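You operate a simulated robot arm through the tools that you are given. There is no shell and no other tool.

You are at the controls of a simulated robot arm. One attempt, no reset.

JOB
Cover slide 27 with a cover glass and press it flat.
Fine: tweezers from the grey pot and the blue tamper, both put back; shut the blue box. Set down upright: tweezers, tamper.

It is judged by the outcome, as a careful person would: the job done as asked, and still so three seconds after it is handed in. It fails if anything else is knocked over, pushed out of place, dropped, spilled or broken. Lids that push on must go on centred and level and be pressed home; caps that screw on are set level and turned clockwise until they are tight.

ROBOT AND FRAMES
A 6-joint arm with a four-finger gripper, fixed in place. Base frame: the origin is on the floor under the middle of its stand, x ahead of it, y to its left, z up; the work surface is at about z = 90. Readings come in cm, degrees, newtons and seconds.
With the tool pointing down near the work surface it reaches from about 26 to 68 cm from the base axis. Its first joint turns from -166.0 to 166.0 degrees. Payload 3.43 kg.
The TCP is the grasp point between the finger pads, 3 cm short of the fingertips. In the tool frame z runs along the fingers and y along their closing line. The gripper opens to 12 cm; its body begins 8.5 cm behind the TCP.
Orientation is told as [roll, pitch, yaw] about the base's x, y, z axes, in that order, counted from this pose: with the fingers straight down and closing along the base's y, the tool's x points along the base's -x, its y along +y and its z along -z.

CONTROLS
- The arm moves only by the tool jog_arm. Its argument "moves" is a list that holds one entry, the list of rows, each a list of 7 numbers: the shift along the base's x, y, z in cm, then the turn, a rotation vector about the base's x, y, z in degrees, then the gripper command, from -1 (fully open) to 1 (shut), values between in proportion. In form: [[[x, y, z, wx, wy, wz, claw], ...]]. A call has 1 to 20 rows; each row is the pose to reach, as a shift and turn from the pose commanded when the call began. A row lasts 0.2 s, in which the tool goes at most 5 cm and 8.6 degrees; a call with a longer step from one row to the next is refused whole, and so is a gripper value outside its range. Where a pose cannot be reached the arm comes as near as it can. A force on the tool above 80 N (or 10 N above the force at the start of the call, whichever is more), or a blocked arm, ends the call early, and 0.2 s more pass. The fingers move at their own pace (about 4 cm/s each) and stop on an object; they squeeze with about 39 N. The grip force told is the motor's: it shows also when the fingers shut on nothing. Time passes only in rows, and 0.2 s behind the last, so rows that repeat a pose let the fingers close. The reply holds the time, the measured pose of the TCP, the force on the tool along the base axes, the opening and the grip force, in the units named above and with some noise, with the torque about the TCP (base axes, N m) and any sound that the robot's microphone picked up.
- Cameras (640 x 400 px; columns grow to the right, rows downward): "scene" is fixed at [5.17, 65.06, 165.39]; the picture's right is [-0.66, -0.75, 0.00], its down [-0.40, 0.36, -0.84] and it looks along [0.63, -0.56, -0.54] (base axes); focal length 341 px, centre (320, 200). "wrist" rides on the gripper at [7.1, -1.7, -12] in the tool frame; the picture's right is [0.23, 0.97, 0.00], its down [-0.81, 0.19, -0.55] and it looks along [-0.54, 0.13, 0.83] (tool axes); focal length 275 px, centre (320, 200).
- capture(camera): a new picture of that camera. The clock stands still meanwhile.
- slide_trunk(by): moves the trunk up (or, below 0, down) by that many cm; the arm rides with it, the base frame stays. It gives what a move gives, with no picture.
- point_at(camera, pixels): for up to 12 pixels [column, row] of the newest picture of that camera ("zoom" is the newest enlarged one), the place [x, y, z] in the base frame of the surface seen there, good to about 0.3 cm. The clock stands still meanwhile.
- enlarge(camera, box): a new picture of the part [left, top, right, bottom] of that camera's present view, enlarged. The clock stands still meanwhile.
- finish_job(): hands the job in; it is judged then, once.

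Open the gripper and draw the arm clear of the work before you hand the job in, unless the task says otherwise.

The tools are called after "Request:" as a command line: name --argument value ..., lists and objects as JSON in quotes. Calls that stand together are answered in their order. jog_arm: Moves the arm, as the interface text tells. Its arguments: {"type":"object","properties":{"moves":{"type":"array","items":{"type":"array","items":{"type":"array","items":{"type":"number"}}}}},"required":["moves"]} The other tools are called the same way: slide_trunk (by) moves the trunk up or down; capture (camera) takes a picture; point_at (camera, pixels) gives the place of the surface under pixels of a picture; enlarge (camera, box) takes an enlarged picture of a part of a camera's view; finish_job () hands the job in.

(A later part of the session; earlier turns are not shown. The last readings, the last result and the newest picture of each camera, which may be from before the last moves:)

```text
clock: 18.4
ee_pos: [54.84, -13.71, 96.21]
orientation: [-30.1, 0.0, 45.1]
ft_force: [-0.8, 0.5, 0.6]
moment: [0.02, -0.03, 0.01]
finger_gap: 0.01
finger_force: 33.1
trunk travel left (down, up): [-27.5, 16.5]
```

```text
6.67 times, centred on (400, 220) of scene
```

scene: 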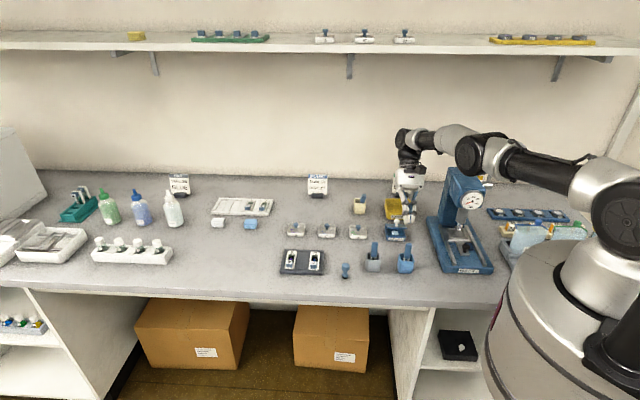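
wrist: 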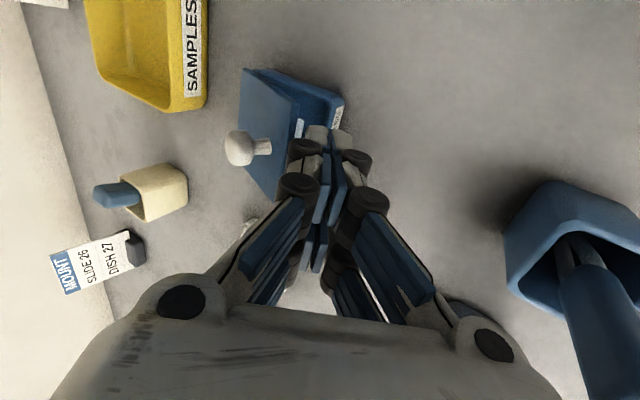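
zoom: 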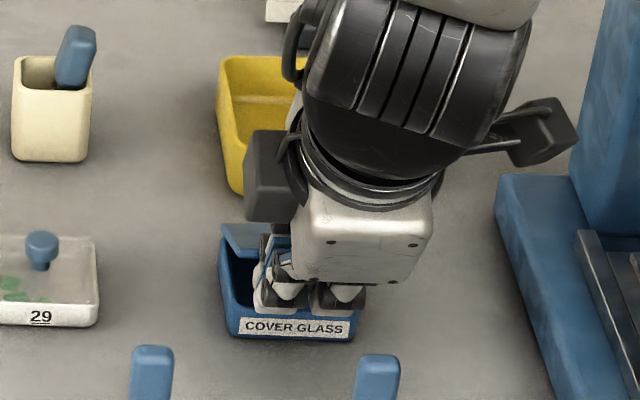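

The fingertips are at the front of the lid edge near (320,135). I'll look closer at the tip–lid relation.

Request:
enlarge --camera "wrist" --box '[220, 50, 380, 170]'

```text
3.33 times, centred on (300, 110) of wrist
```

zoom: 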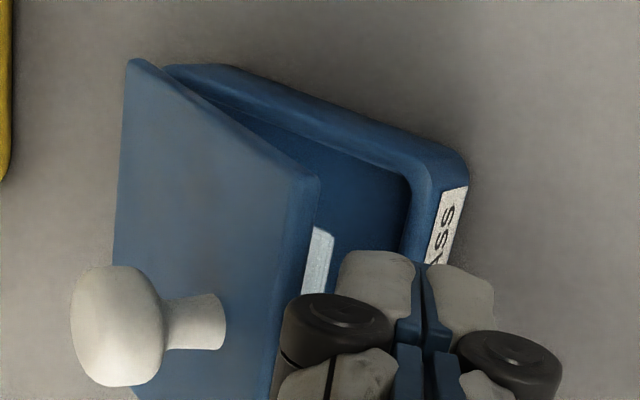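

Now I'll push toward the wall and up along the lid-edge arc to raise the lid to ~45°.

Request:
jog_arm --moves '[[[0.3, -0.3, 0.0, 0, 0, 0, 1], [0.55, -0.55, 0.05, 0, 0, 0, 1], [0.75, -0.75, 0.5, 0, 0, 0, 1], [0.93, -0.93, 1.0, 0, 0, 0, 1], [1.18, -1.18, 1.4, 0, 0, 0, 1], [1.45, -1.45, 1.8, 0, 0, 0, 1], [1.45, -1.45, 1.8, 0, 0, 0, 1]]]'

Request:
enlarge --camera "wrist" --box '[200, 50, 400, 190]'

Request:
enlarge --camera "scene" --box '[360, 190, 440, 250]'

```text
clock: 20.0
ee_pos: [56.32, -15.11, 97.86]
orientation: [-30.0, 0.0, 44.9]
ft_force: [-2.3, 2.3, 2.4]
moment: [-0.01, -0.01, -0.04]
finger_gap: 0.0
finger_force: 33.2
trunk travel left (down, up): [-27.5, 16.5]
```

```text
2.86 times, centred on (300, 120) of wrist
```

zoom: 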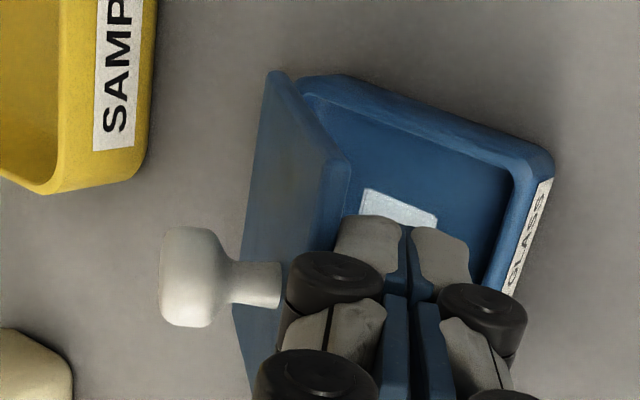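

```text
6.67 times, centred on (400, 220) of scene
```

zoom: 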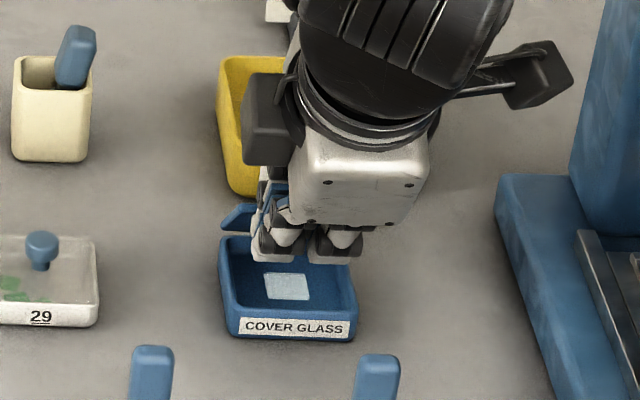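

The lid has risen to ~45–50° with only ~4 N. I'll keep pushing it up and over toward vertical.

Request:
jog_arm --moves '[[[0.45, -0.45, 0.6, 0, 0, 0, 1], [0.87, -0.87, 1.1, 0, 0, 0, 1], [1.3, -1.3, 1.25, 0, 0, 0, 1], [1.7, -1.7, 1.3, 0, 0, 0, 1], [2.1, -2.1, 1.3, 0, 0, 0, 1], [2.5, -2.5, 1.3, 0, 0, 0, 1], [2.5, -2.5, 1.3, 0, 0, 0, 1]]]'

Request:
enlarge --camera "wrist" --box '[200, 50, 400, 190]'

Request:
enlarge --camera "scene" --box '[360, 190, 440, 250]'

```text
clock: 21.6
ee_pos: [58.75, -17.6, 99.11]
orientation: [-30.0, 0.0, 45.0]
ft_force: [0.2, 0.0, -0.2]
moment: [0.0, -0.02, 0.01]
finger_gap: 0.01
finger_force: 33.8
trunk travel left (down, up): [-27.5, 16.5]
```

```text
2.86 times, centred on (300, 120) of wrist
```

zoom: 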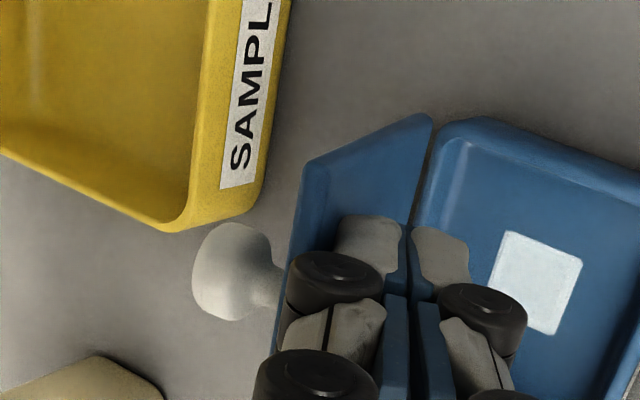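

```text
6.67 times, centred on (400, 220) of scene
```

zoom: 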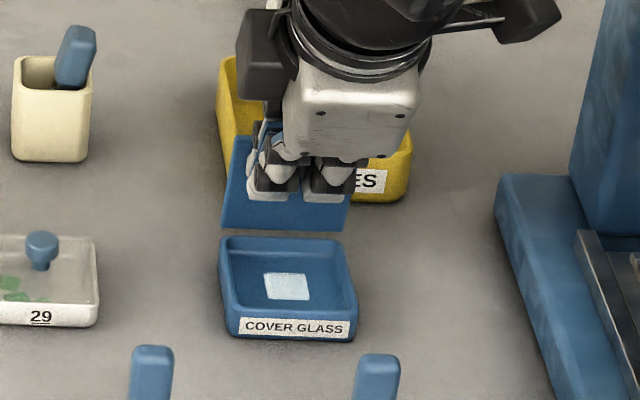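

The lid is now about vertical and the force is zero. I'll back the fingers away toward the front and up, then check that the lid stays open.

Request:
jog_arm --moves '[[[-0.7, 0.7, 0.5, 0, 0, 0, 1], [-1.5, 1.5, 3, 0, 0, 0, 1], [-2, 2, 6, 0, 0, 0, 1], [-2, 2, 10, 5.3, 5.3, 0, 1], [-2, 2, 13, 10.6, 10.6, 0, 1], [-2, 4, 14, 15.9, 15.9, 0, 1], [-2, 7, 14, 21.2, 21.2, 0, 1], [-2, 10, 14, 21.2, 21.2, 0, 1], [-2, 10, 14, 21.2, 21.2, 0, 1]]]'

Request:
enlarge --camera "scene" --box '[360, 190, 440, 250]'

Request:
capture --camera "wrist"

```text
clock: 23.6
ee_pos: [56.8, -7.42, 113.1]
orientation: [0.2, -0.1, 45.1]
ft_force: [0.0, -1.0, 0.0]
moment: [0.0, 0.03, 0.01]
finger_gap: 0.0
finger_force: 33.3
trunk travel left (down, up): [-27.5, 16.5]
```

```text
6.67 times, centred on (400, 220) of scene
```

zoom: 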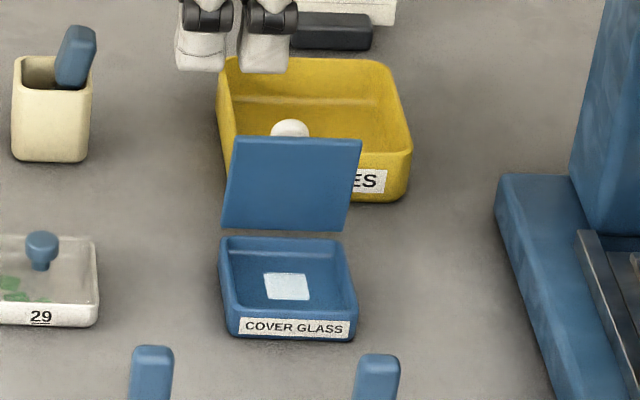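

```text
taken
```

wrist: 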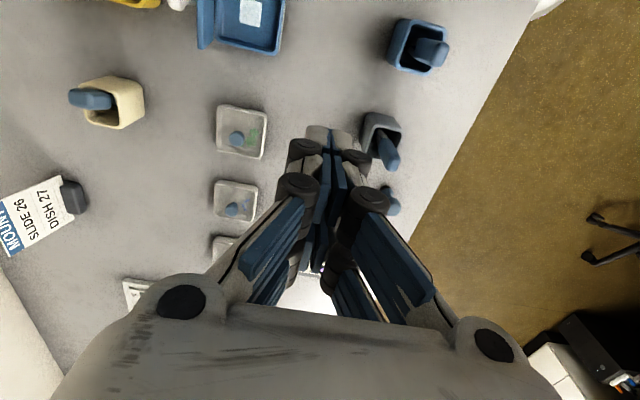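

The lid stays open past vertical. I'll measure the lid's top edge, the box rim and the cover glass accurately.

Request:
enlarge --camera "scene" --box '[380, 205, 415, 245]'

Request:
point_at --camera "zoom" --pixels '[[205, 115], [388, 120], [210, 225], [360, 230], [320, 245], [210, 270], [375, 275], [255, 300], [308, 302], [315, 335], [260, 333], [285, 315]]'

```text
10.00 times, centred on (398, 225) of scene
```

zoom: 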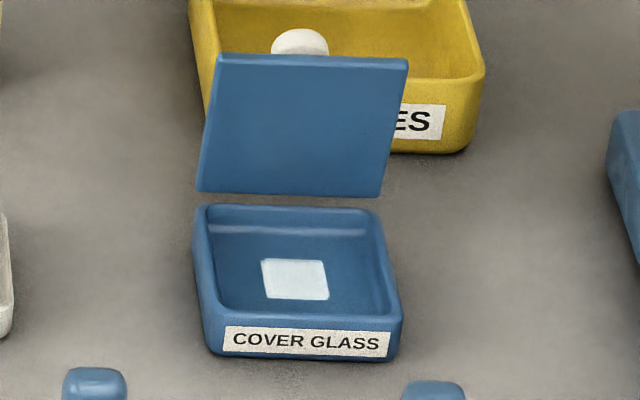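

```text
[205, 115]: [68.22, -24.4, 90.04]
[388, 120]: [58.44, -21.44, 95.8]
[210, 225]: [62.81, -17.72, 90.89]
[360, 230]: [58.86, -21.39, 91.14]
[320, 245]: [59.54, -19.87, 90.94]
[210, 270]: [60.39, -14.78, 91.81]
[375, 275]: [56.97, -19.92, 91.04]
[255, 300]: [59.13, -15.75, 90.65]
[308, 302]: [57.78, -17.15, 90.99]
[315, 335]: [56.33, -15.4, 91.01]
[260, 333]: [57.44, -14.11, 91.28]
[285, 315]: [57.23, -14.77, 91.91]
```

Request:
point_at --camera "zoom" --pixels '[[265, 264], [319, 265], [324, 296], [270, 296], [296, 280], [220, 62], [402, 66], [203, 185], [374, 190], [206, 210], [366, 213], [300, 60]]'

Request:
point_at --camera "zoom" --pixels '[[300, 40], [393, 318], [213, 312], [230, 280], [360, 280], [300, 310], [250, 250], [300, 130], [480, 75], [380, 150], [440, 110], [300, 20]]'

```text
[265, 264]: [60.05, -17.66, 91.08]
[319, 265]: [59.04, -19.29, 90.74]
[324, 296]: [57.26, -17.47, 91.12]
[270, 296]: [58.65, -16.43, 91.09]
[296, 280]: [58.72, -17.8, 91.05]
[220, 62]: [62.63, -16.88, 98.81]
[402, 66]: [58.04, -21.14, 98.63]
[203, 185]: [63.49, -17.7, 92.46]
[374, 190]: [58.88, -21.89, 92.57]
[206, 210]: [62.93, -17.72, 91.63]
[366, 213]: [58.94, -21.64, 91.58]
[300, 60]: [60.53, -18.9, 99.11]
```

```text
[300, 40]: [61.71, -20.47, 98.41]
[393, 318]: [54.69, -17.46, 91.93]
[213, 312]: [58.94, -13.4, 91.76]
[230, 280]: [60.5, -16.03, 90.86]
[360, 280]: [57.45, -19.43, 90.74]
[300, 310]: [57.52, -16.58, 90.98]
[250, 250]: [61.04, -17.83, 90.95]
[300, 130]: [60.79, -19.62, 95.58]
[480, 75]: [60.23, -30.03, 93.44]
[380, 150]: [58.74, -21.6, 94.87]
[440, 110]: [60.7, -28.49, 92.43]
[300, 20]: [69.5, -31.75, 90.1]
```

The lid leans at only ~80° (top edge at [60.3, −19.0, 98.7]), which would crowd the fingers over the glass (centre ≈[58.75, −17.7, 91.0], ~2 cm square). I'll push its inner face a bit further back with the closed fingers.

Request:
jog_arm --moves '[[[0.4, -3, -2, 0, 0, 0, 1], [0.8, -6, -4, 0, 0, 0, 1], [1.4, -9.0, -6, 0, 0, 0, 1], [1.4, -9.5, -9, 0, 0, 0, 1], [1.4, -9.5, -12, 0, 0, 0, 1], [1.4, -9.5, -13.6, 0, 0, 0, 1], [2.2, -10.3, -13.6, 0, 0, 0, 1], [2.9, -11.0, -13.6, 0, 0, 0, 1], [3.6, -11.7, -13.6, 0, 0, 0, 1], [3.6, -11.7, -13.6, 0, 0, 0, 1]]]'

Request:
enlarge --camera "scene" --box '[360, 190, 440, 250]'

Request:
capture --camera "wrist"

```text
clock: 25.8
ee_pos: [60.48, -19.33, 99.55]
orientation: [0.0, 0.0, 45.0]
ft_force: [-0.3, -0.3, -0.5]
moment: [0.0, 0.05, 0.01]
finger_gap: 0.0
finger_force: 33.0
trunk travel left (down, up): [-27.5, 16.5]
```

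```text
6.67 times, centred on (400, 220) of scene
```

zoom: 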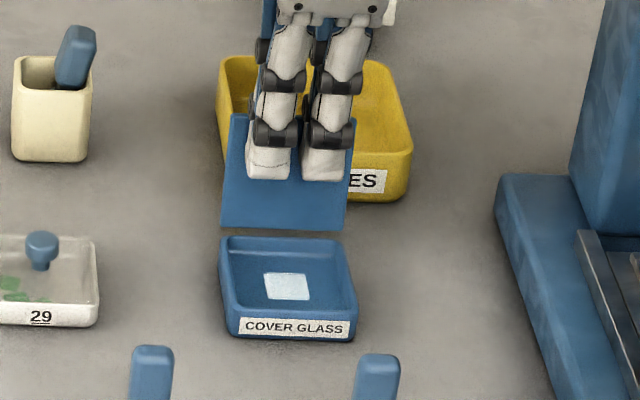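

```text
taken
```

wrist: 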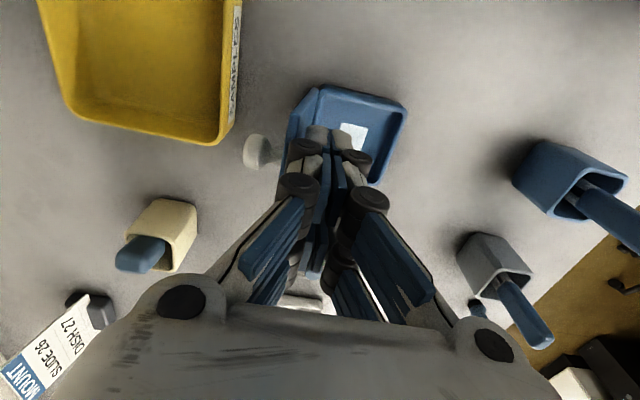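

The lid now leans back past vertical. I'll back off, rise, turn to yaw −45° and move over the grey pot with the fingers opening to ~5 cm.

Request:
jog_arm --moves '[[[-0.8, 0.8, 0.5, 0, 0, 0, 1], [-1.8, 1.8, 4, 0, 0, 0, 1], [-2.0, 2.0, 8, 0, 0, 0, 1], [-2.0, 2.0, 12, 0, 0, 0, 1], [-2.5, 4, 13.5, 0, 0, -8, 1], [-3, 6, 13.5, 0, 0, -16, 1], [-3.5, 8, 13.5, 0, 0, -24, 1], [-4, 10, 13.5, 0, 0, -32, 1], [-4.5, 12, 13.5, 0, 0, -40, 1], [-5, 14, 13.5, 0, 0, -48, 0.17], [-5.5, 16, 13.5, 0, 0, -56, 0.17], [-6, 18, 13.5, 0, 0, -64, 0.17], [-6.5, 19, 13.5, 0, 0, -72, 0.17], [-7, 19.9, 13.5, 0, 0, -80, 0.17], [-7.4, 19.9, 11.5, 0, 0, -85, 0.17], [-7.4, 19.9, 9, 0, 0, -90, 0.17], [-7.4, 19.9, 9, 0, 0, -90, 0.17]]]'

Request:
enlarge --camera "scene" --box '[340, 205, 430, 275]'

Request:
capture --camera "wrist"

```text
clock: 29.4
ee_pos: [52.86, 0.64, 108.41]
orientation: [0.0, 0.0, -45.1]
ft_force: [0.3, -0.2, -0.5]
moment: [0.05, 0.02, -0.01]
finger_gap: 4.98
finger_force: 0.2
trunk travel left (down, up): [-27.5, 16.5]
```

```text
5.71 times, centred on (385, 240) of scene
```

zoom: 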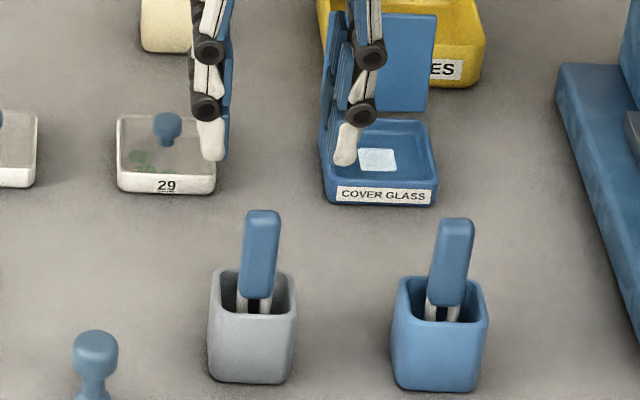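

```text
taken
```

wrist: 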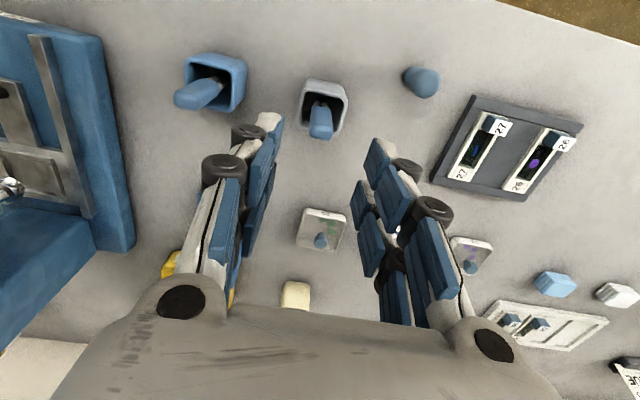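

I'll enlarge the wrist view of the grey pot to measure the tweezers' handle axis and lean.

Request:
enlarge --camera "wrist" --box '[280, 70, 370, 150]'

```text
5.00 times, centred on (325, 110) of wrist
```

zoom: 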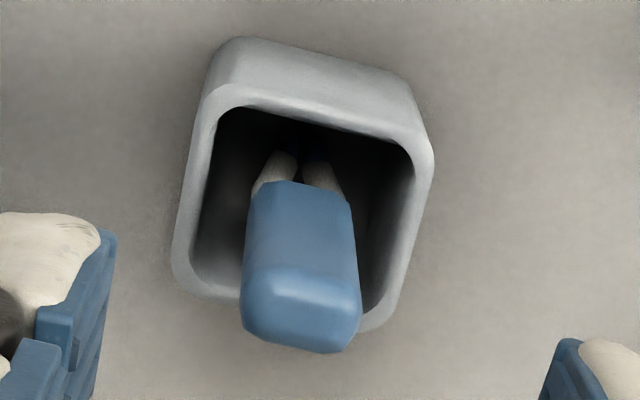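

Request:
point_at --camera "zoom" --pixels '[[300, 310], [260, 275], [350, 285], [260, 325], [345, 335], [300, 340], [300, 200], [262, 200], [342, 210], [300, 250], [265, 185], [320, 190]]'

Request:
point_at --camera "zoom" --pixels '[[235, 95], [420, 160], [180, 275], [375, 325], [270, 165], [320, 170], [210, 200], [390, 200], [250, 290], [355, 305], [285, 155], [230, 240]]'

```text
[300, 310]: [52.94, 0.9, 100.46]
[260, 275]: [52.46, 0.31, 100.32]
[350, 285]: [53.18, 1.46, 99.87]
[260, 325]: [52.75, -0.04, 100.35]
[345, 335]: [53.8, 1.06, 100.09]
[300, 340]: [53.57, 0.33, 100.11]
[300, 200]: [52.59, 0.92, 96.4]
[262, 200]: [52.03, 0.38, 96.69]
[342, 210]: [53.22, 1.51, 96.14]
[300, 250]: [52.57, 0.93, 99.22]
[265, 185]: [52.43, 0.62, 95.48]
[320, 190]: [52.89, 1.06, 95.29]
```

```text
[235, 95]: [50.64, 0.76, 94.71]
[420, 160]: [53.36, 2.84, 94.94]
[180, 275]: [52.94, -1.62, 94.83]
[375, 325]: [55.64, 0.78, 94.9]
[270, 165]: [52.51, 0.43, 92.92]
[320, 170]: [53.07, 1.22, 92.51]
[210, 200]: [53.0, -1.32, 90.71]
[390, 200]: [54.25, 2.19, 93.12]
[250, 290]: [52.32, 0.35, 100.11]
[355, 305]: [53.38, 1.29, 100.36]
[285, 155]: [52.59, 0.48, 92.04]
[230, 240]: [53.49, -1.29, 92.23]
```

The handle is vertical, centre ≈[53.0, 0.62], spanning z 95.6–100.4, legs spread along the closing line. I'll descend to z≈98.6 with the fingers open 5 cm so the tips stay above the pot rim.

Request:
jog_arm --moves '[[[0.1, 0, -3, 0, 0, 0, 0.17], [0.1, 0, -6, 0, 0, 0, 0.17], [0.1, 0, -8, 0, 0, 0, 0.17], [0.1, 0, -9.7, 0, 0, 0, 0.17], [0.1, 0, -9.7, 0, 0, 0, 0.17]]]'

Request:
capture --camera "wrist"

Request:
enlarge --camera "scene" --box '[340, 205, 430, 275]'

```text
clock: 30.6
ee_pos: [52.96, 0.55, 98.99]
orientation: [0.0, 0.1, -45.0]
ft_force: [0.1, -0.4, -0.2]
moment: [0.01, 0.03, -0.01]
finger_gap: 4.98
finger_force: 0.1
trunk travel left (down, up): [-27.5, 16.5]
```

```text
taken
```

wrist: 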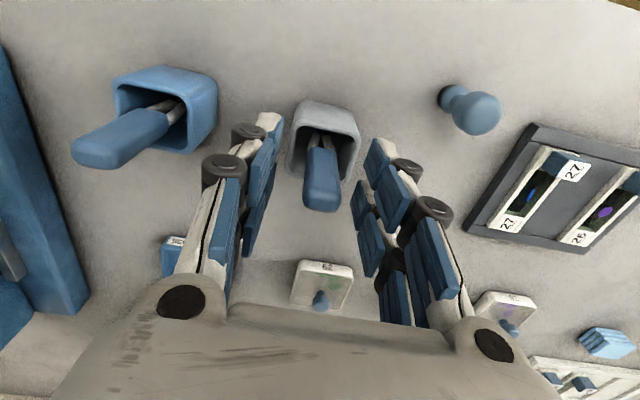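

```text
5.71 times, centred on (385, 240) of scene
```

zoom: 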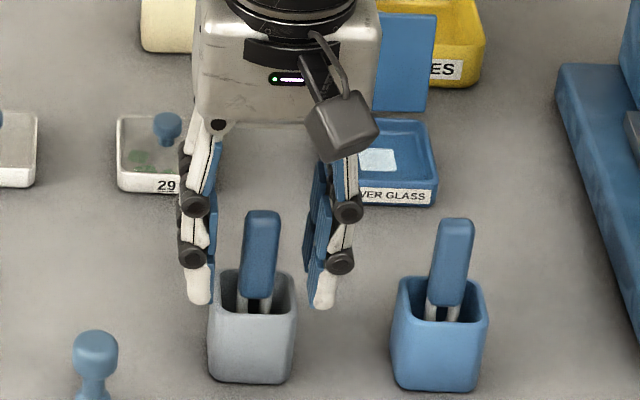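

The handle sits centred between the fingers. I'll close gradually and read the gap and force.

Request:
jog_arm --moves '[[[0, 0, -0.2, 0, 0, 0, 0.5], [0, 0, -0.2, 0, 0, 0, 0.7], [0, 0, -0.2, 0, 0, 0, 0.78], [0, 0, -0.2, 0, 0, 0, 0.78], [0, 0, -0.2, 0, 0, 0, 0.78], [0, 0, -0.2, 0, 0, 0, 0.78]]]'

Request:
enlarge --camera "scene" --box '[350, 230, 400, 275]'

Request:
capture --camera "wrist"

```text
clock: 32.0
ee_pos: [53.1, 0.55, 98.67]
orientation: [0.0, 0.0, -45.1]
ft_force: [0.2, -0.3, 0.3]
moment: [-0.02, -0.01, 0.02]
finger_gap: 1.82
finger_force: 38.6
trunk travel left (down, up): [-27.5, 16.5]
```

```text
8.89 times, centred on (375, 252) of scene
```

zoom: 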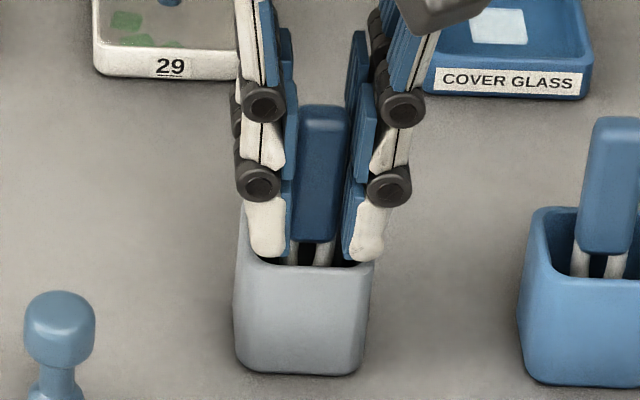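

```text
taken
```

wrist: 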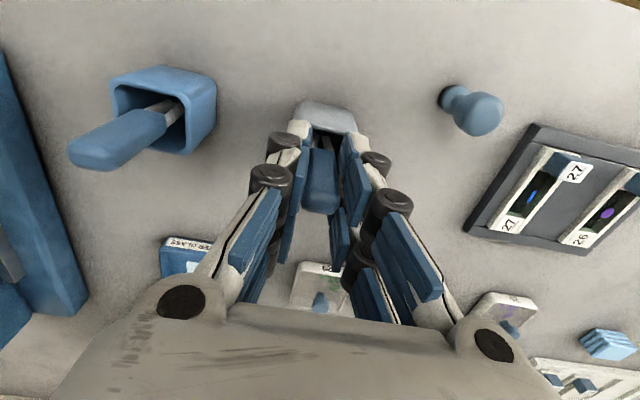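

The handle is gripped (gap 1.82, 38.6 N) with no side force. I'll lift straight up ~9 cm out of the pot.

Request:
jog_arm --moves '[[[0, 0, 1, 0, 0, 0, 0.9], [0, 0, 2.5, 0, 0, 0, 0.9], [0, 0, 4, 0, 0, 0, 0.9], [0, 0, 6, 0, 0, 0, 0.9], [0, 0, 8, 0, 0, 0, 0.9], [0, 0, 9.5, 0, 0, 0, 0.9], [0, 0, 9.5, 0, 0, 0, 0.9]]]'

Request:
enlarge --camera "scene" --box '[340, 190, 430, 270]'

Request:
capture --camera "wrist"

```text
clock: 33.6
ee_pos: [53.09, 0.52, 108.13]
orientation: [0.0, 0.0, -45.1]
ft_force: [-1.1, 0.8, -0.1]
moment: [0.0, 0.01, 0.0]
finger_gap: 1.77
finger_force: 39.2
trunk travel left (down, up): [-27.5, 16.5]
```

```text
5.00 times, centred on (385, 230) of scene
```

zoom: 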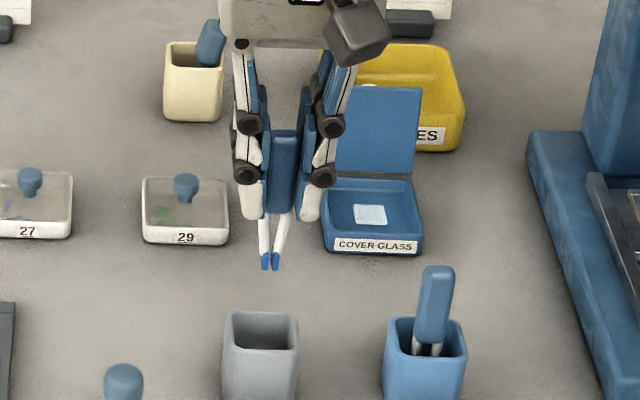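

```text
taken
```

wrist: 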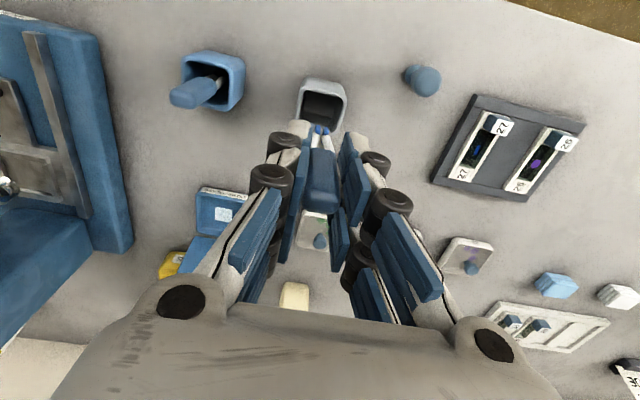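

The tweezers are out, with converging legs and blue tips. I'll zoom in on the tips to see their gap and length.

Request:
enlarge --camera "scene" --box '[360, 205, 400, 250]'

Request:
point_at --camera "zoom" --pixels '[[300, 340], [325, 340], [290, 260], [340, 250], [315, 150], [297, 325], [328, 325]]'

Request:
enlarge --camera "wrist" --box '[270, 80, 370, 230]'

```text
8.89 times, centred on (380, 228) of scene
```

zoom: 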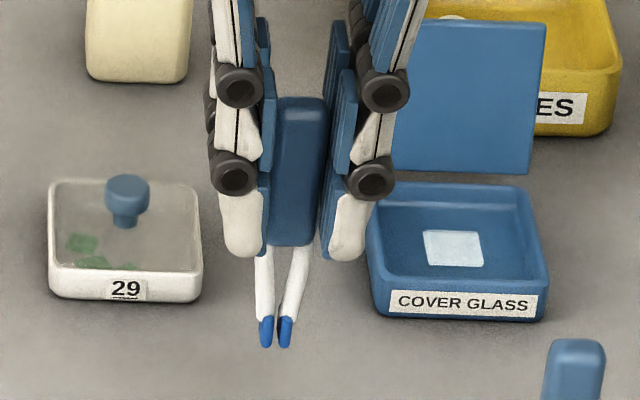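

```text
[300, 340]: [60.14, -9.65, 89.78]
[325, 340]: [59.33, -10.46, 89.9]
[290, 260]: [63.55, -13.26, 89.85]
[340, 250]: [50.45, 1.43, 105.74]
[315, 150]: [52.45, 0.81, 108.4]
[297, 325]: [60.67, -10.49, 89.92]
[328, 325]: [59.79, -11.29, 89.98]
```

```text
2.67 times, centred on (320, 155) of wrist
```

zoom: 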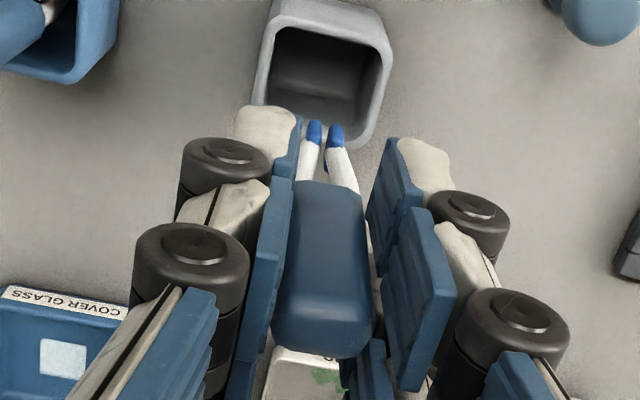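

Request:
enlarge --camera "scene" --box '[365, 225, 395, 255]'

Request:
enlarge --camera "wrist" --box '[295, 105, 345, 150]'

```text
13.33 times, centred on (380, 240) of scene
```

zoom: 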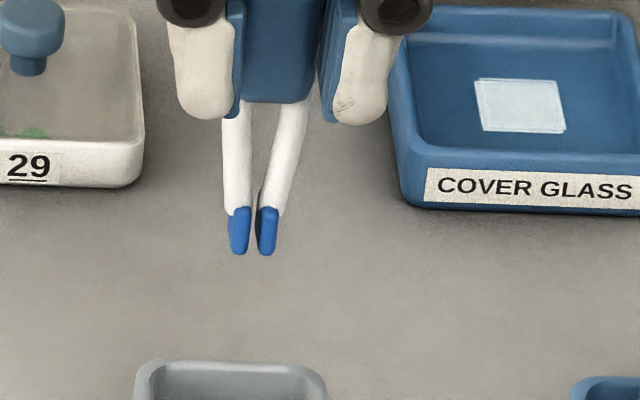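

```text
8.89 times, centred on (320, 128) of wrist
```

zoom: 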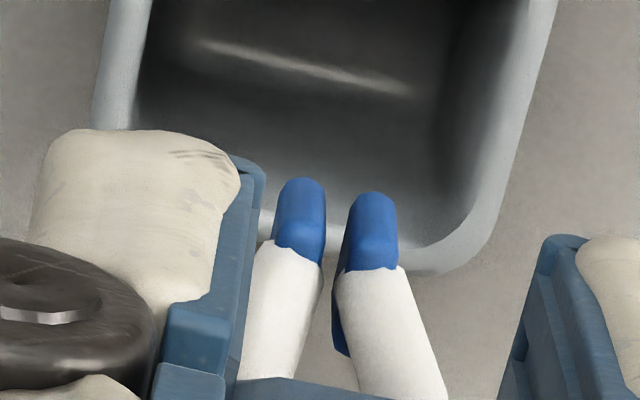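

Request:
point_at --camera "zoom" --pixels '[[302, 195], [374, 208], [300, 230], [372, 245], [305, 185], [375, 197], [280, 330], [390, 340]]'

Request:
enlarge --camera "scene" --box '[365, 225, 395, 255]'

Request:
point_at --camera "zoom" --pixels '[[239, 248], [266, 248], [239, 220], [267, 220], [237, 160], [280, 160], [280, 60], [255, 80], [520, 105]]'

```text
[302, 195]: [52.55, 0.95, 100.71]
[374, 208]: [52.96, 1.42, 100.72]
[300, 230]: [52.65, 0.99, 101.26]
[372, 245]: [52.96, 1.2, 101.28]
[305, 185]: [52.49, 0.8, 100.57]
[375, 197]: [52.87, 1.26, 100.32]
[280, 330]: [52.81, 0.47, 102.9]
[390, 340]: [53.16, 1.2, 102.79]
```

```text
13.33 times, centred on (380, 240) of scene
```

zoom: 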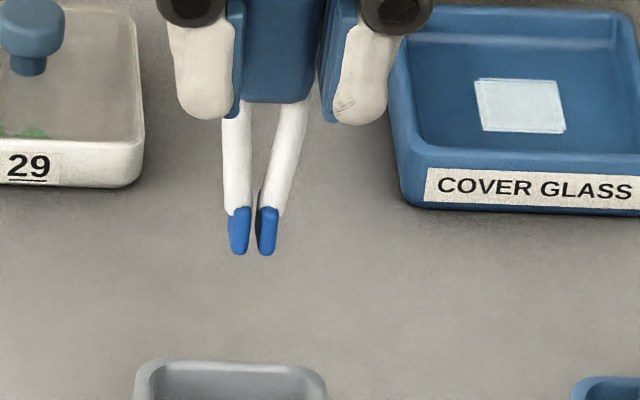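

```text
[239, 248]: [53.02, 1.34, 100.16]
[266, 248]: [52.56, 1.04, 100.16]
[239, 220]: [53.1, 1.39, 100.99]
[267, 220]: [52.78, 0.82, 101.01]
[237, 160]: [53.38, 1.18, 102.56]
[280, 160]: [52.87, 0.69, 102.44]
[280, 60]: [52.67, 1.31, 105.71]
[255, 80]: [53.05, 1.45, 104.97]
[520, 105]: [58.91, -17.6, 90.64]
```

The tips are ≈8.05 cm below the TCP and slightly toward the front. I'll carry the tweezers over the open box, tips about 4 cm above the glass, and check alignment.

Request:
jog_arm --moves '[[[0.5, -2, 2, 0, 0, 0, 0.9], [1.2, -5, 3, 0, 0, 0, 0.9], [2.2, -8.5, 3, 0, 0, 0, 0.9], [3.2, -12, 3, 0, 0, 0, 0.9], [4.2, -15, 3, 0, 0, 0, 0.9], [5.2, -17.5, 2, 0, 0, 0, 0.9], [5.85, -18.76, 0, 0, 0, 0, 0.9], [5.85, -18.76, -3, 0, 0, 0, 0.9], [5.85, -18.76, -5, 0, 0, 0, 0.9], [5.85, -18.76, -5, 0, 0, 0, 0.9]]]'

Request:
enlarge --camera "scene" --box '[375, 200, 420, 245]'

Request:
capture --camera "wrist"

```text
clock: 35.8
ee_pos: [58.9, -18.15, 103.25]
orientation: [0.0, -0.2, -45.0]
ft_force: [-0.7, 0.0, -0.8]
moment: [0.01, 0.0, 0.03]
finger_gap: 1.72
finger_force: 39.2
trunk travel left (down, up): [-27.5, 16.5]
```

```text
8.89 times, centred on (398, 222) of scene
```

zoom: 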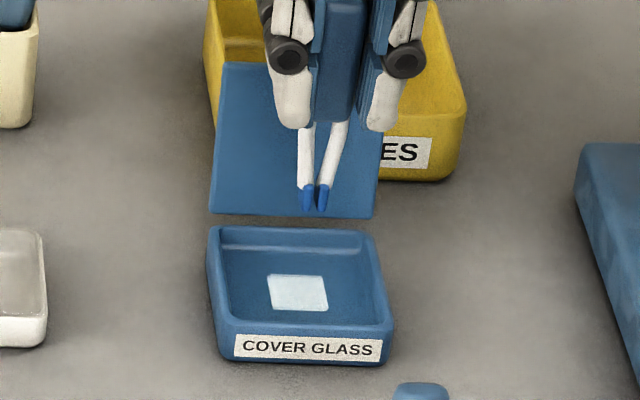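

```text
taken
```

wrist: 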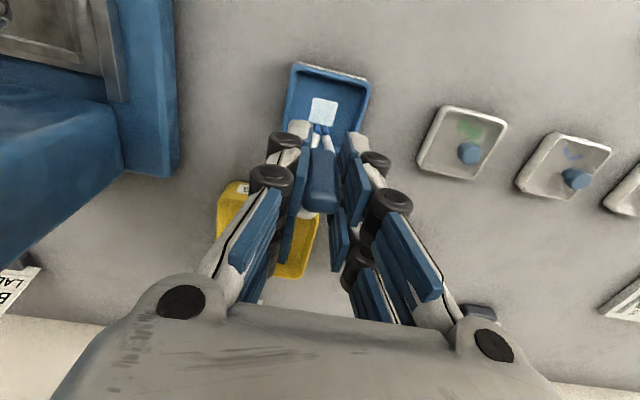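

I'll zoom in on the tips and measure them against the glass.

Request:
enlarge --camera "wrist" --box '[280, 60, 375, 150]'

Request:
enlarge --camera "scene" --box '[385, 218, 410, 246]'

```text
4.44 times, centred on (328, 105) of wrist
```

zoom: 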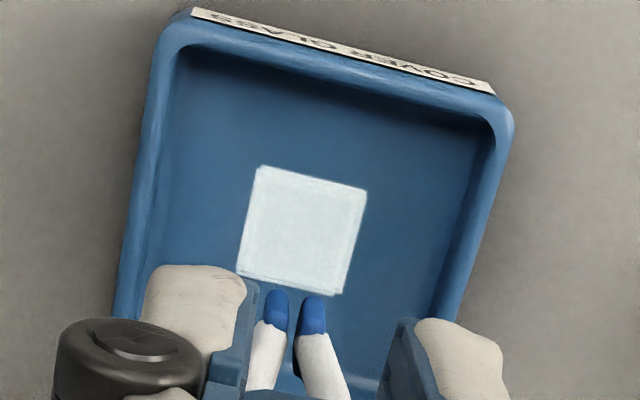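

```text
14.29 times, centred on (398, 232) of scene
```

zoom: 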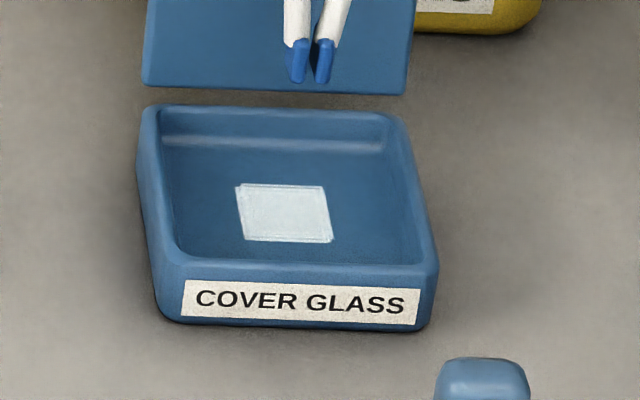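

Request:
point_at --camera "zoom" --pixels '[[298, 78], [322, 78], [298, 60], [323, 60], [242, 190], [320, 190], [326, 237], [250, 237], [285, 212], [300, 20], [335, 20], [285, 240]]'

Request:
enlarge --camera "wrist" --box '[280, 60, 375, 150]'

Request:
point_at --camera "zoom" --pixels '[[277, 300], [313, 305], [262, 175], [358, 192], [334, 285], [243, 268], [300, 230], [200, 20], [500, 105], [276, 325], [312, 330], [300, 255]]'

```text
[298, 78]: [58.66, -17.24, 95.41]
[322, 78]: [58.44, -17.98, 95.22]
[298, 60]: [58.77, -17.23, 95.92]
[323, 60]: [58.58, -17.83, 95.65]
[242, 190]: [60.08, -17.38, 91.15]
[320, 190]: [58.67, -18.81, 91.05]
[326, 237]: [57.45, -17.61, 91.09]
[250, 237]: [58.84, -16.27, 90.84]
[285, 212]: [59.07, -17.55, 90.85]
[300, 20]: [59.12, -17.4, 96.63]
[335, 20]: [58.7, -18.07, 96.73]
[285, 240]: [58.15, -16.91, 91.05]
```

```text
4.44 times, centred on (328, 105) of wrist
```

zoom: 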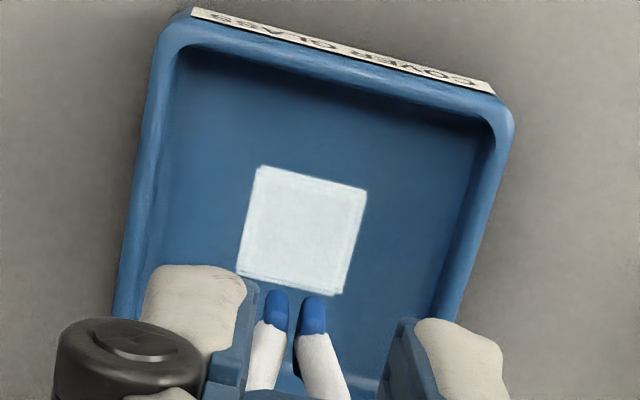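

```text
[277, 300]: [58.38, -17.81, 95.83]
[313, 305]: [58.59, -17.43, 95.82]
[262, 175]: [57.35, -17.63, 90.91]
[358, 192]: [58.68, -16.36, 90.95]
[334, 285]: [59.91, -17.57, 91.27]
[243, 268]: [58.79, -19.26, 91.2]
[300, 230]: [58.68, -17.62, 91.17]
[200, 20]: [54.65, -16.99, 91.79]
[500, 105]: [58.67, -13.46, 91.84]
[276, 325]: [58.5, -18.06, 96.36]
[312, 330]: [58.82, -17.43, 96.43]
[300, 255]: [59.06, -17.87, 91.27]
```

The tips (axis ≈[58.68, −17.74], bottom z≈95.2) are nearly over the glass centre ≈[58.72, −17.6, 91.1]. I'll lower with a small correction until about 0.5 cm above the glass.

Request:
jog_arm --moves '[[[0.04, 0.1, -1, 0, 0, 0, 0.9], [0.04, 0.1, -2, 0, 0, 0, 0.9], [0.04, 0.1, -3, 0, 0, 0, 0.9], [0.04, 0.1, -3.5, 0, 0, 0, 0.9], [0.04, 0.1, -3.5, 0, 0, 0, 0.9]]]'

Request:
enlarge --camera "scene" --box '[385, 218, 410, 246]'

Request:
enlarge --camera "wrist" --box '[280, 60, 375, 150]'

```text
clock: 37.0
ee_pos: [58.99, -18.05, 99.53]
orientation: [0.0, 0.0, -45.1]
ft_force: [0.3, -0.6, -1.2]
moment: [0.0, 0.03, 0.0]
finger_gap: 1.76
finger_force: 39.1
trunk travel left (down, up): [-27.5, 16.5]
```

```text
14.29 times, centred on (398, 232) of scene
```

zoom: 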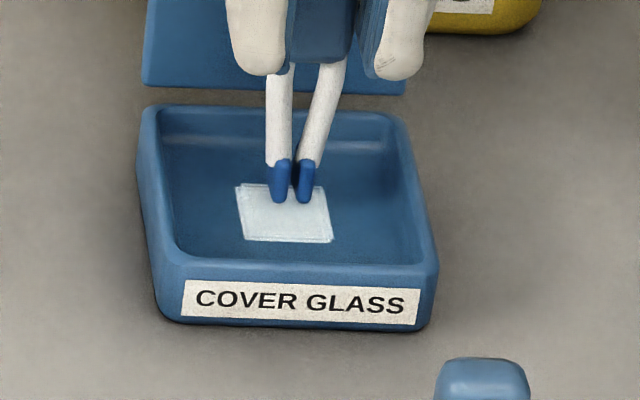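

```text
4.44 times, centred on (328, 105) of wrist
```

zoom: 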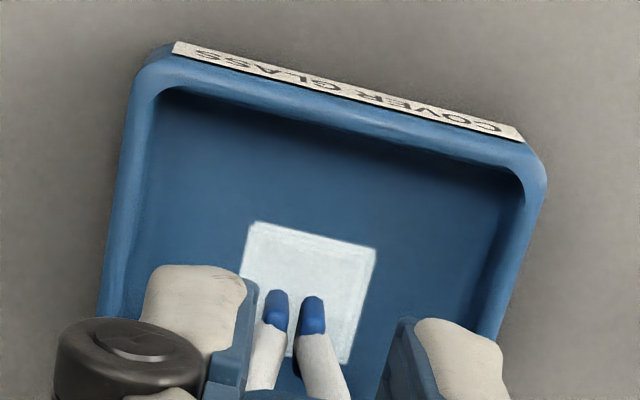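

Request:
point_at --camera "zoom" --pixels '[[277, 297], [313, 303], [253, 232], [368, 252], [342, 355], [300, 270], [276, 310], [312, 318]]'

Request:
enlarge --camera "scene" --box '[390, 224, 406, 240]'

```text
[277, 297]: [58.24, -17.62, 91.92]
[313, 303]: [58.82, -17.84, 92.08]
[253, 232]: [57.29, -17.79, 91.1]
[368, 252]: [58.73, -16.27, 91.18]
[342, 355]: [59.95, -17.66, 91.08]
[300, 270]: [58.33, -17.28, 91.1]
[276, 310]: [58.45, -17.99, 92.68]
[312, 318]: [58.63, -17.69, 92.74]
```

```text
16.00 times, centred on (398, 232) of scene
```

zoom: 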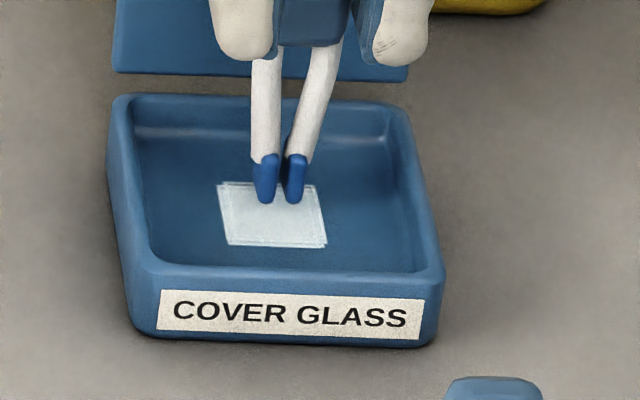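

The tips are about 0.4 cm above the glass and within ~0.15 cm of its centre. I'll touch down in tiny steps and watch the force.

Request:
jog_arm --moves '[[[0, 0, -0.15, 0, 0, 0, 0.9], [0, 0, -0.25, 0, 0, 0, 0.9], [0, 0, -0.35, 0, 0, 0, 0.9], [0, 0, -0.35, 0, 0, 0, 0.9]]]'

Request:
enlarge --camera "scene" --box '[390, 224, 406, 240]'

```text
clock: 38.0
ee_pos: [58.89, -17.98, 99.27]
orientation: [-0.1, -0.1, -45.0]
ft_force: [-0.4, 0.7, -0.3]
moment: [0.01, 0.04, 0.02]
finger_gap: 1.78
finger_force: 38.6
trunk travel left (down, up): [-27.5, 16.5]
```

```text
16.00 times, centred on (398, 232) of scene
```

zoom: 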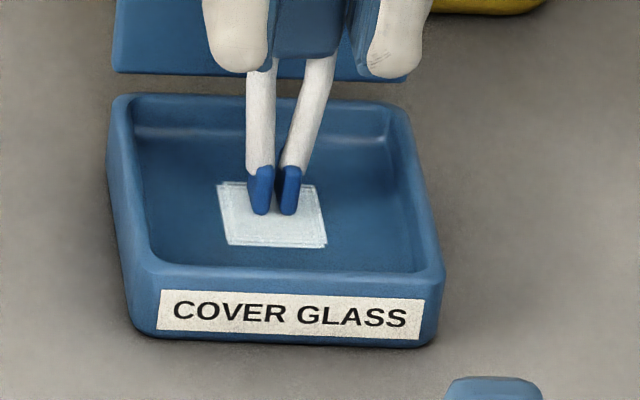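

Still no contact force. I'll continue down in 0.1 cm steps.

Request:
jog_arm --moves '[[[0, 0, -0.1, 0, 0, 0, 0.9], [0, 0, -0.2, 0, 0, 0, 0.9], [0, 0, -0.2, 0, 0, 0, 0.9]]]'

Request:
enlarge --camera "scene" --box '[390, 224, 406, 240]'

```text
clock: 38.8
ee_pos: [58.96, -18.05, 99.07]
orientation: [0.1, 0.0, -44.9]
ft_force: [1.0, -0.3, 0.9]
moment: [0.0, 0.01, -0.02]
finger_gap: 1.75
finger_force: 39.2
trunk travel left (down, up): [-27.5, 16.5]
```

```text
16.00 times, centred on (398, 232) of scene
```

zoom: 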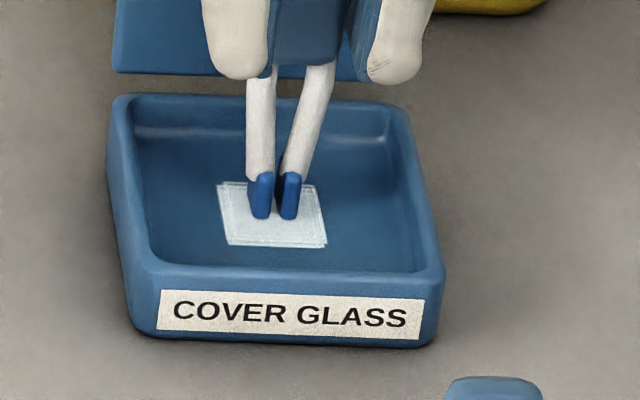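

Request:
jog_arm --moves '[[[0, 0, -0.1, 0, 0, 0, 0.9], [0, 0, -0.1, 0, 0, 0, 0.9]]]'

```text
clock: 39.4
ee_pos: [58.96, -18.1, 99.07]
orientation: [0.0, -0.1, -44.9]
ft_force: [0.3, -0.4, 6.0]
moment: [-0.06, 0.06, 0.0]
finger_gap: 1.74
finger_force: 39.2
trunk travel left (down, up): [-27.5, 16.5]
```

Contact: 6 N upward, so the tips rest on the glass at TCP z≈99.05. I'll squeeze fully and lift 1 cm gently to see whether the glass follows.

Request:
jog_arm --moves '[[[0, 0, 0, 0, 0, 0, 1], [0, 0, 0, 0, 0, 0, 1], [0, 0, 0.1, 0, 0, 0, 1], [0, 0, 0.3, 0, 0, 0, 1], [0, 0, 0.7, 0, 0, 0, 1], [0, 0, 1.2, 0, 0, 0, 1], [0, 0, 1.2, 0, 0, 0, 1]]]'

Request:
enlarge --camera "scene" --box '[388, 220, 408, 242]'

Request:
enlarge --camera "wrist" --box '[280, 60, 375, 150]'

```text
clock: 41.0
ee_pos: [59.0, -18.08, 100.11]
orientation: [-0.1, 0.1, -45.0]
ft_force: [-0.2, 0.6, 0.2]
moment: [0.03, -0.04, 0.01]
finger_gap: 1.77
finger_force: 39.0
trunk travel left (down, up): [-27.5, 16.5]
```

```text
16.00 times, centred on (398, 231) of scene
```

zoom: 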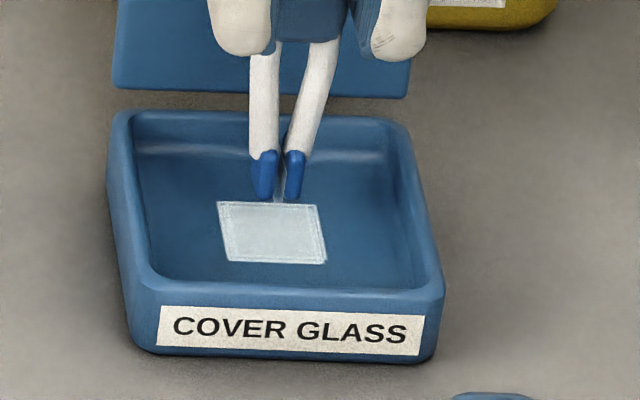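

```text
4.44 times, centred on (328, 105) of wrist
```

zoom: 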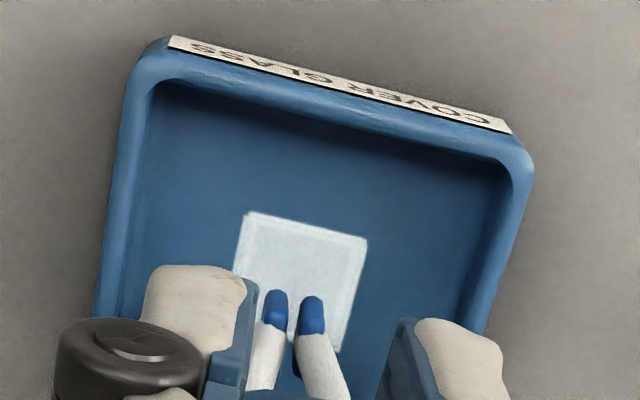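

There seems to be something whitish between the tips at (281,185). I'll raise the tweezers well above the box and look closely.

Request:
jog_arm --moves '[[[0, 0, 1, 0, 0, 0, 1], [0, 0, 2, 0, 0, 0, 1], [0, 0, 3.5, 0, 0, 0, 1], [0, 0, 5, 0, 0, 0, 1], [0, 0, 5, 0, 0, 0, 1]]]'

Request:
enlarge --camera "scene" --box '[388, 205, 408, 242]'

Request:
enlarge --camera "scene" --box '[390, 205, 406, 217]'

Request:
enlarge --camera "wrist" --box '[290, 60, 365, 150]'

```text
clock: 42.2
ee_pos: [58.92, -18.01, 104.94]
orientation: [-0.1, 0.1, -45.0]
ft_force: [-0.7, -0.3, -0.5]
moment: [-0.01, 0.03, 0.01]
finger_gap: 1.74
finger_force: 39.3
trunk travel left (down, up): [-27.5, 16.5]
```

```text
10.81 times, centred on (398, 224) of scene
```

zoom: 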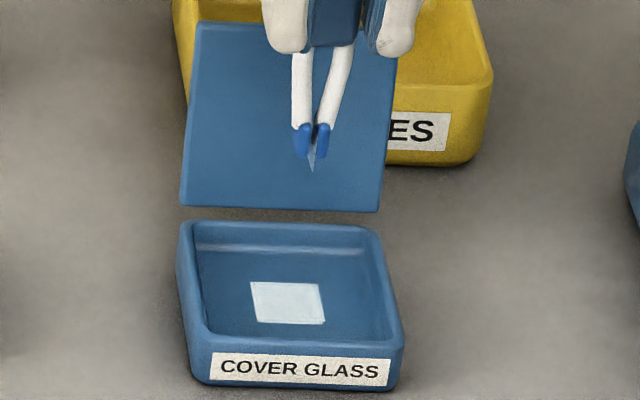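

```text
16.00 times, centred on (398, 211) of scene
```

zoom: 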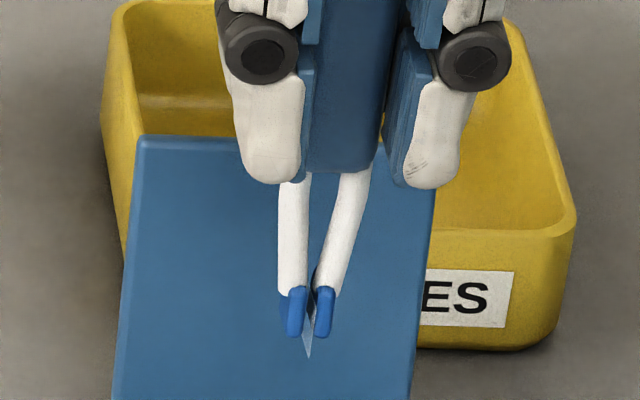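

```text
4.44 times, centred on (328, 105) of wrist
```

zoom: 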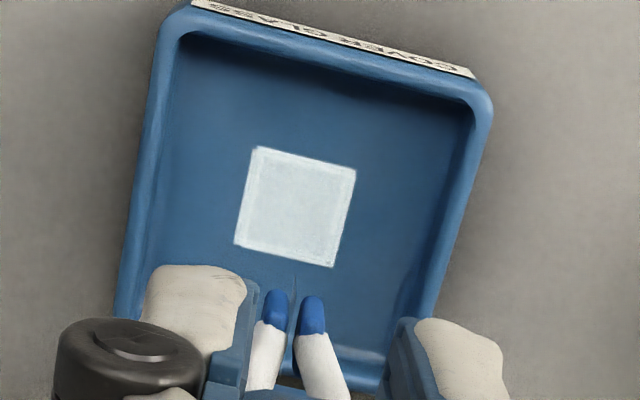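

A cover glass is now held between the tips, edge-on to both cameras (its plane perpendicular to the tips' closing line). I'll rise clear and turn the tool by +60° so the scene camera sees how the glass sits.

Request:
jog_arm --moves '[[[0, 1, 2, 0, 0, 0, 1], [0, 2, 4, 0, 0, 0, 1], [0, 4, 6, 0, 0, 8, 1], [0, 6, 7, 0, 0, 16, 1], [0, 8, 7, 0, 0, 24, 1], [0, 10, 7, 0, 0, 32, 1], [0, 12, 7, 0, 0, 40, 1], [0, 12, 7, 0, 0, 48, 1], [0, 12, 7, 0, 0, 56, 1], [0, 12, 7, 0, 0, 60, 1], [0, 12, 7, 0, 0, 60, 1]]]'

Request:
capture --camera "scene"

Request:
enlarge --camera "scene" --box '[345, 180, 405, 225]'

```text
clock: 44.6
ee_pos: [58.95, -6.1, 112.17]
orientation: [0.1, 0.0, 15.1]
ft_force: [-0.5, 0.5, 0.0]
moment: [0.01, -0.01, -0.02]
finger_gap: 1.75
finger_force: 39.0
trunk travel left (down, up): [-27.5, 16.5]
```

```text
taken
```

scene: 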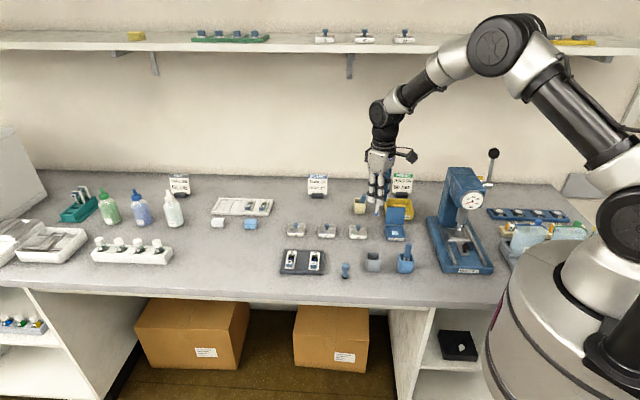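

```text
8.89 times, centred on (375, 202) of scene
```

zoom: 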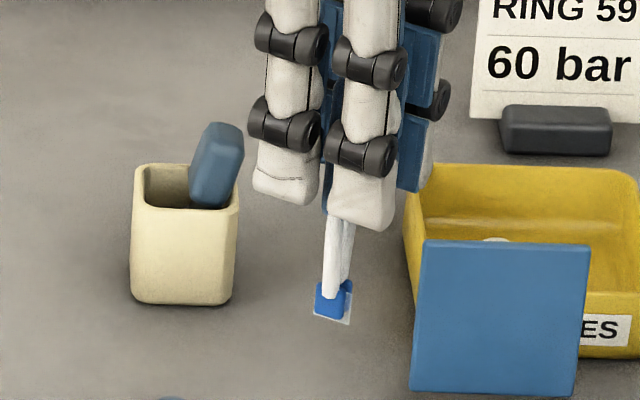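

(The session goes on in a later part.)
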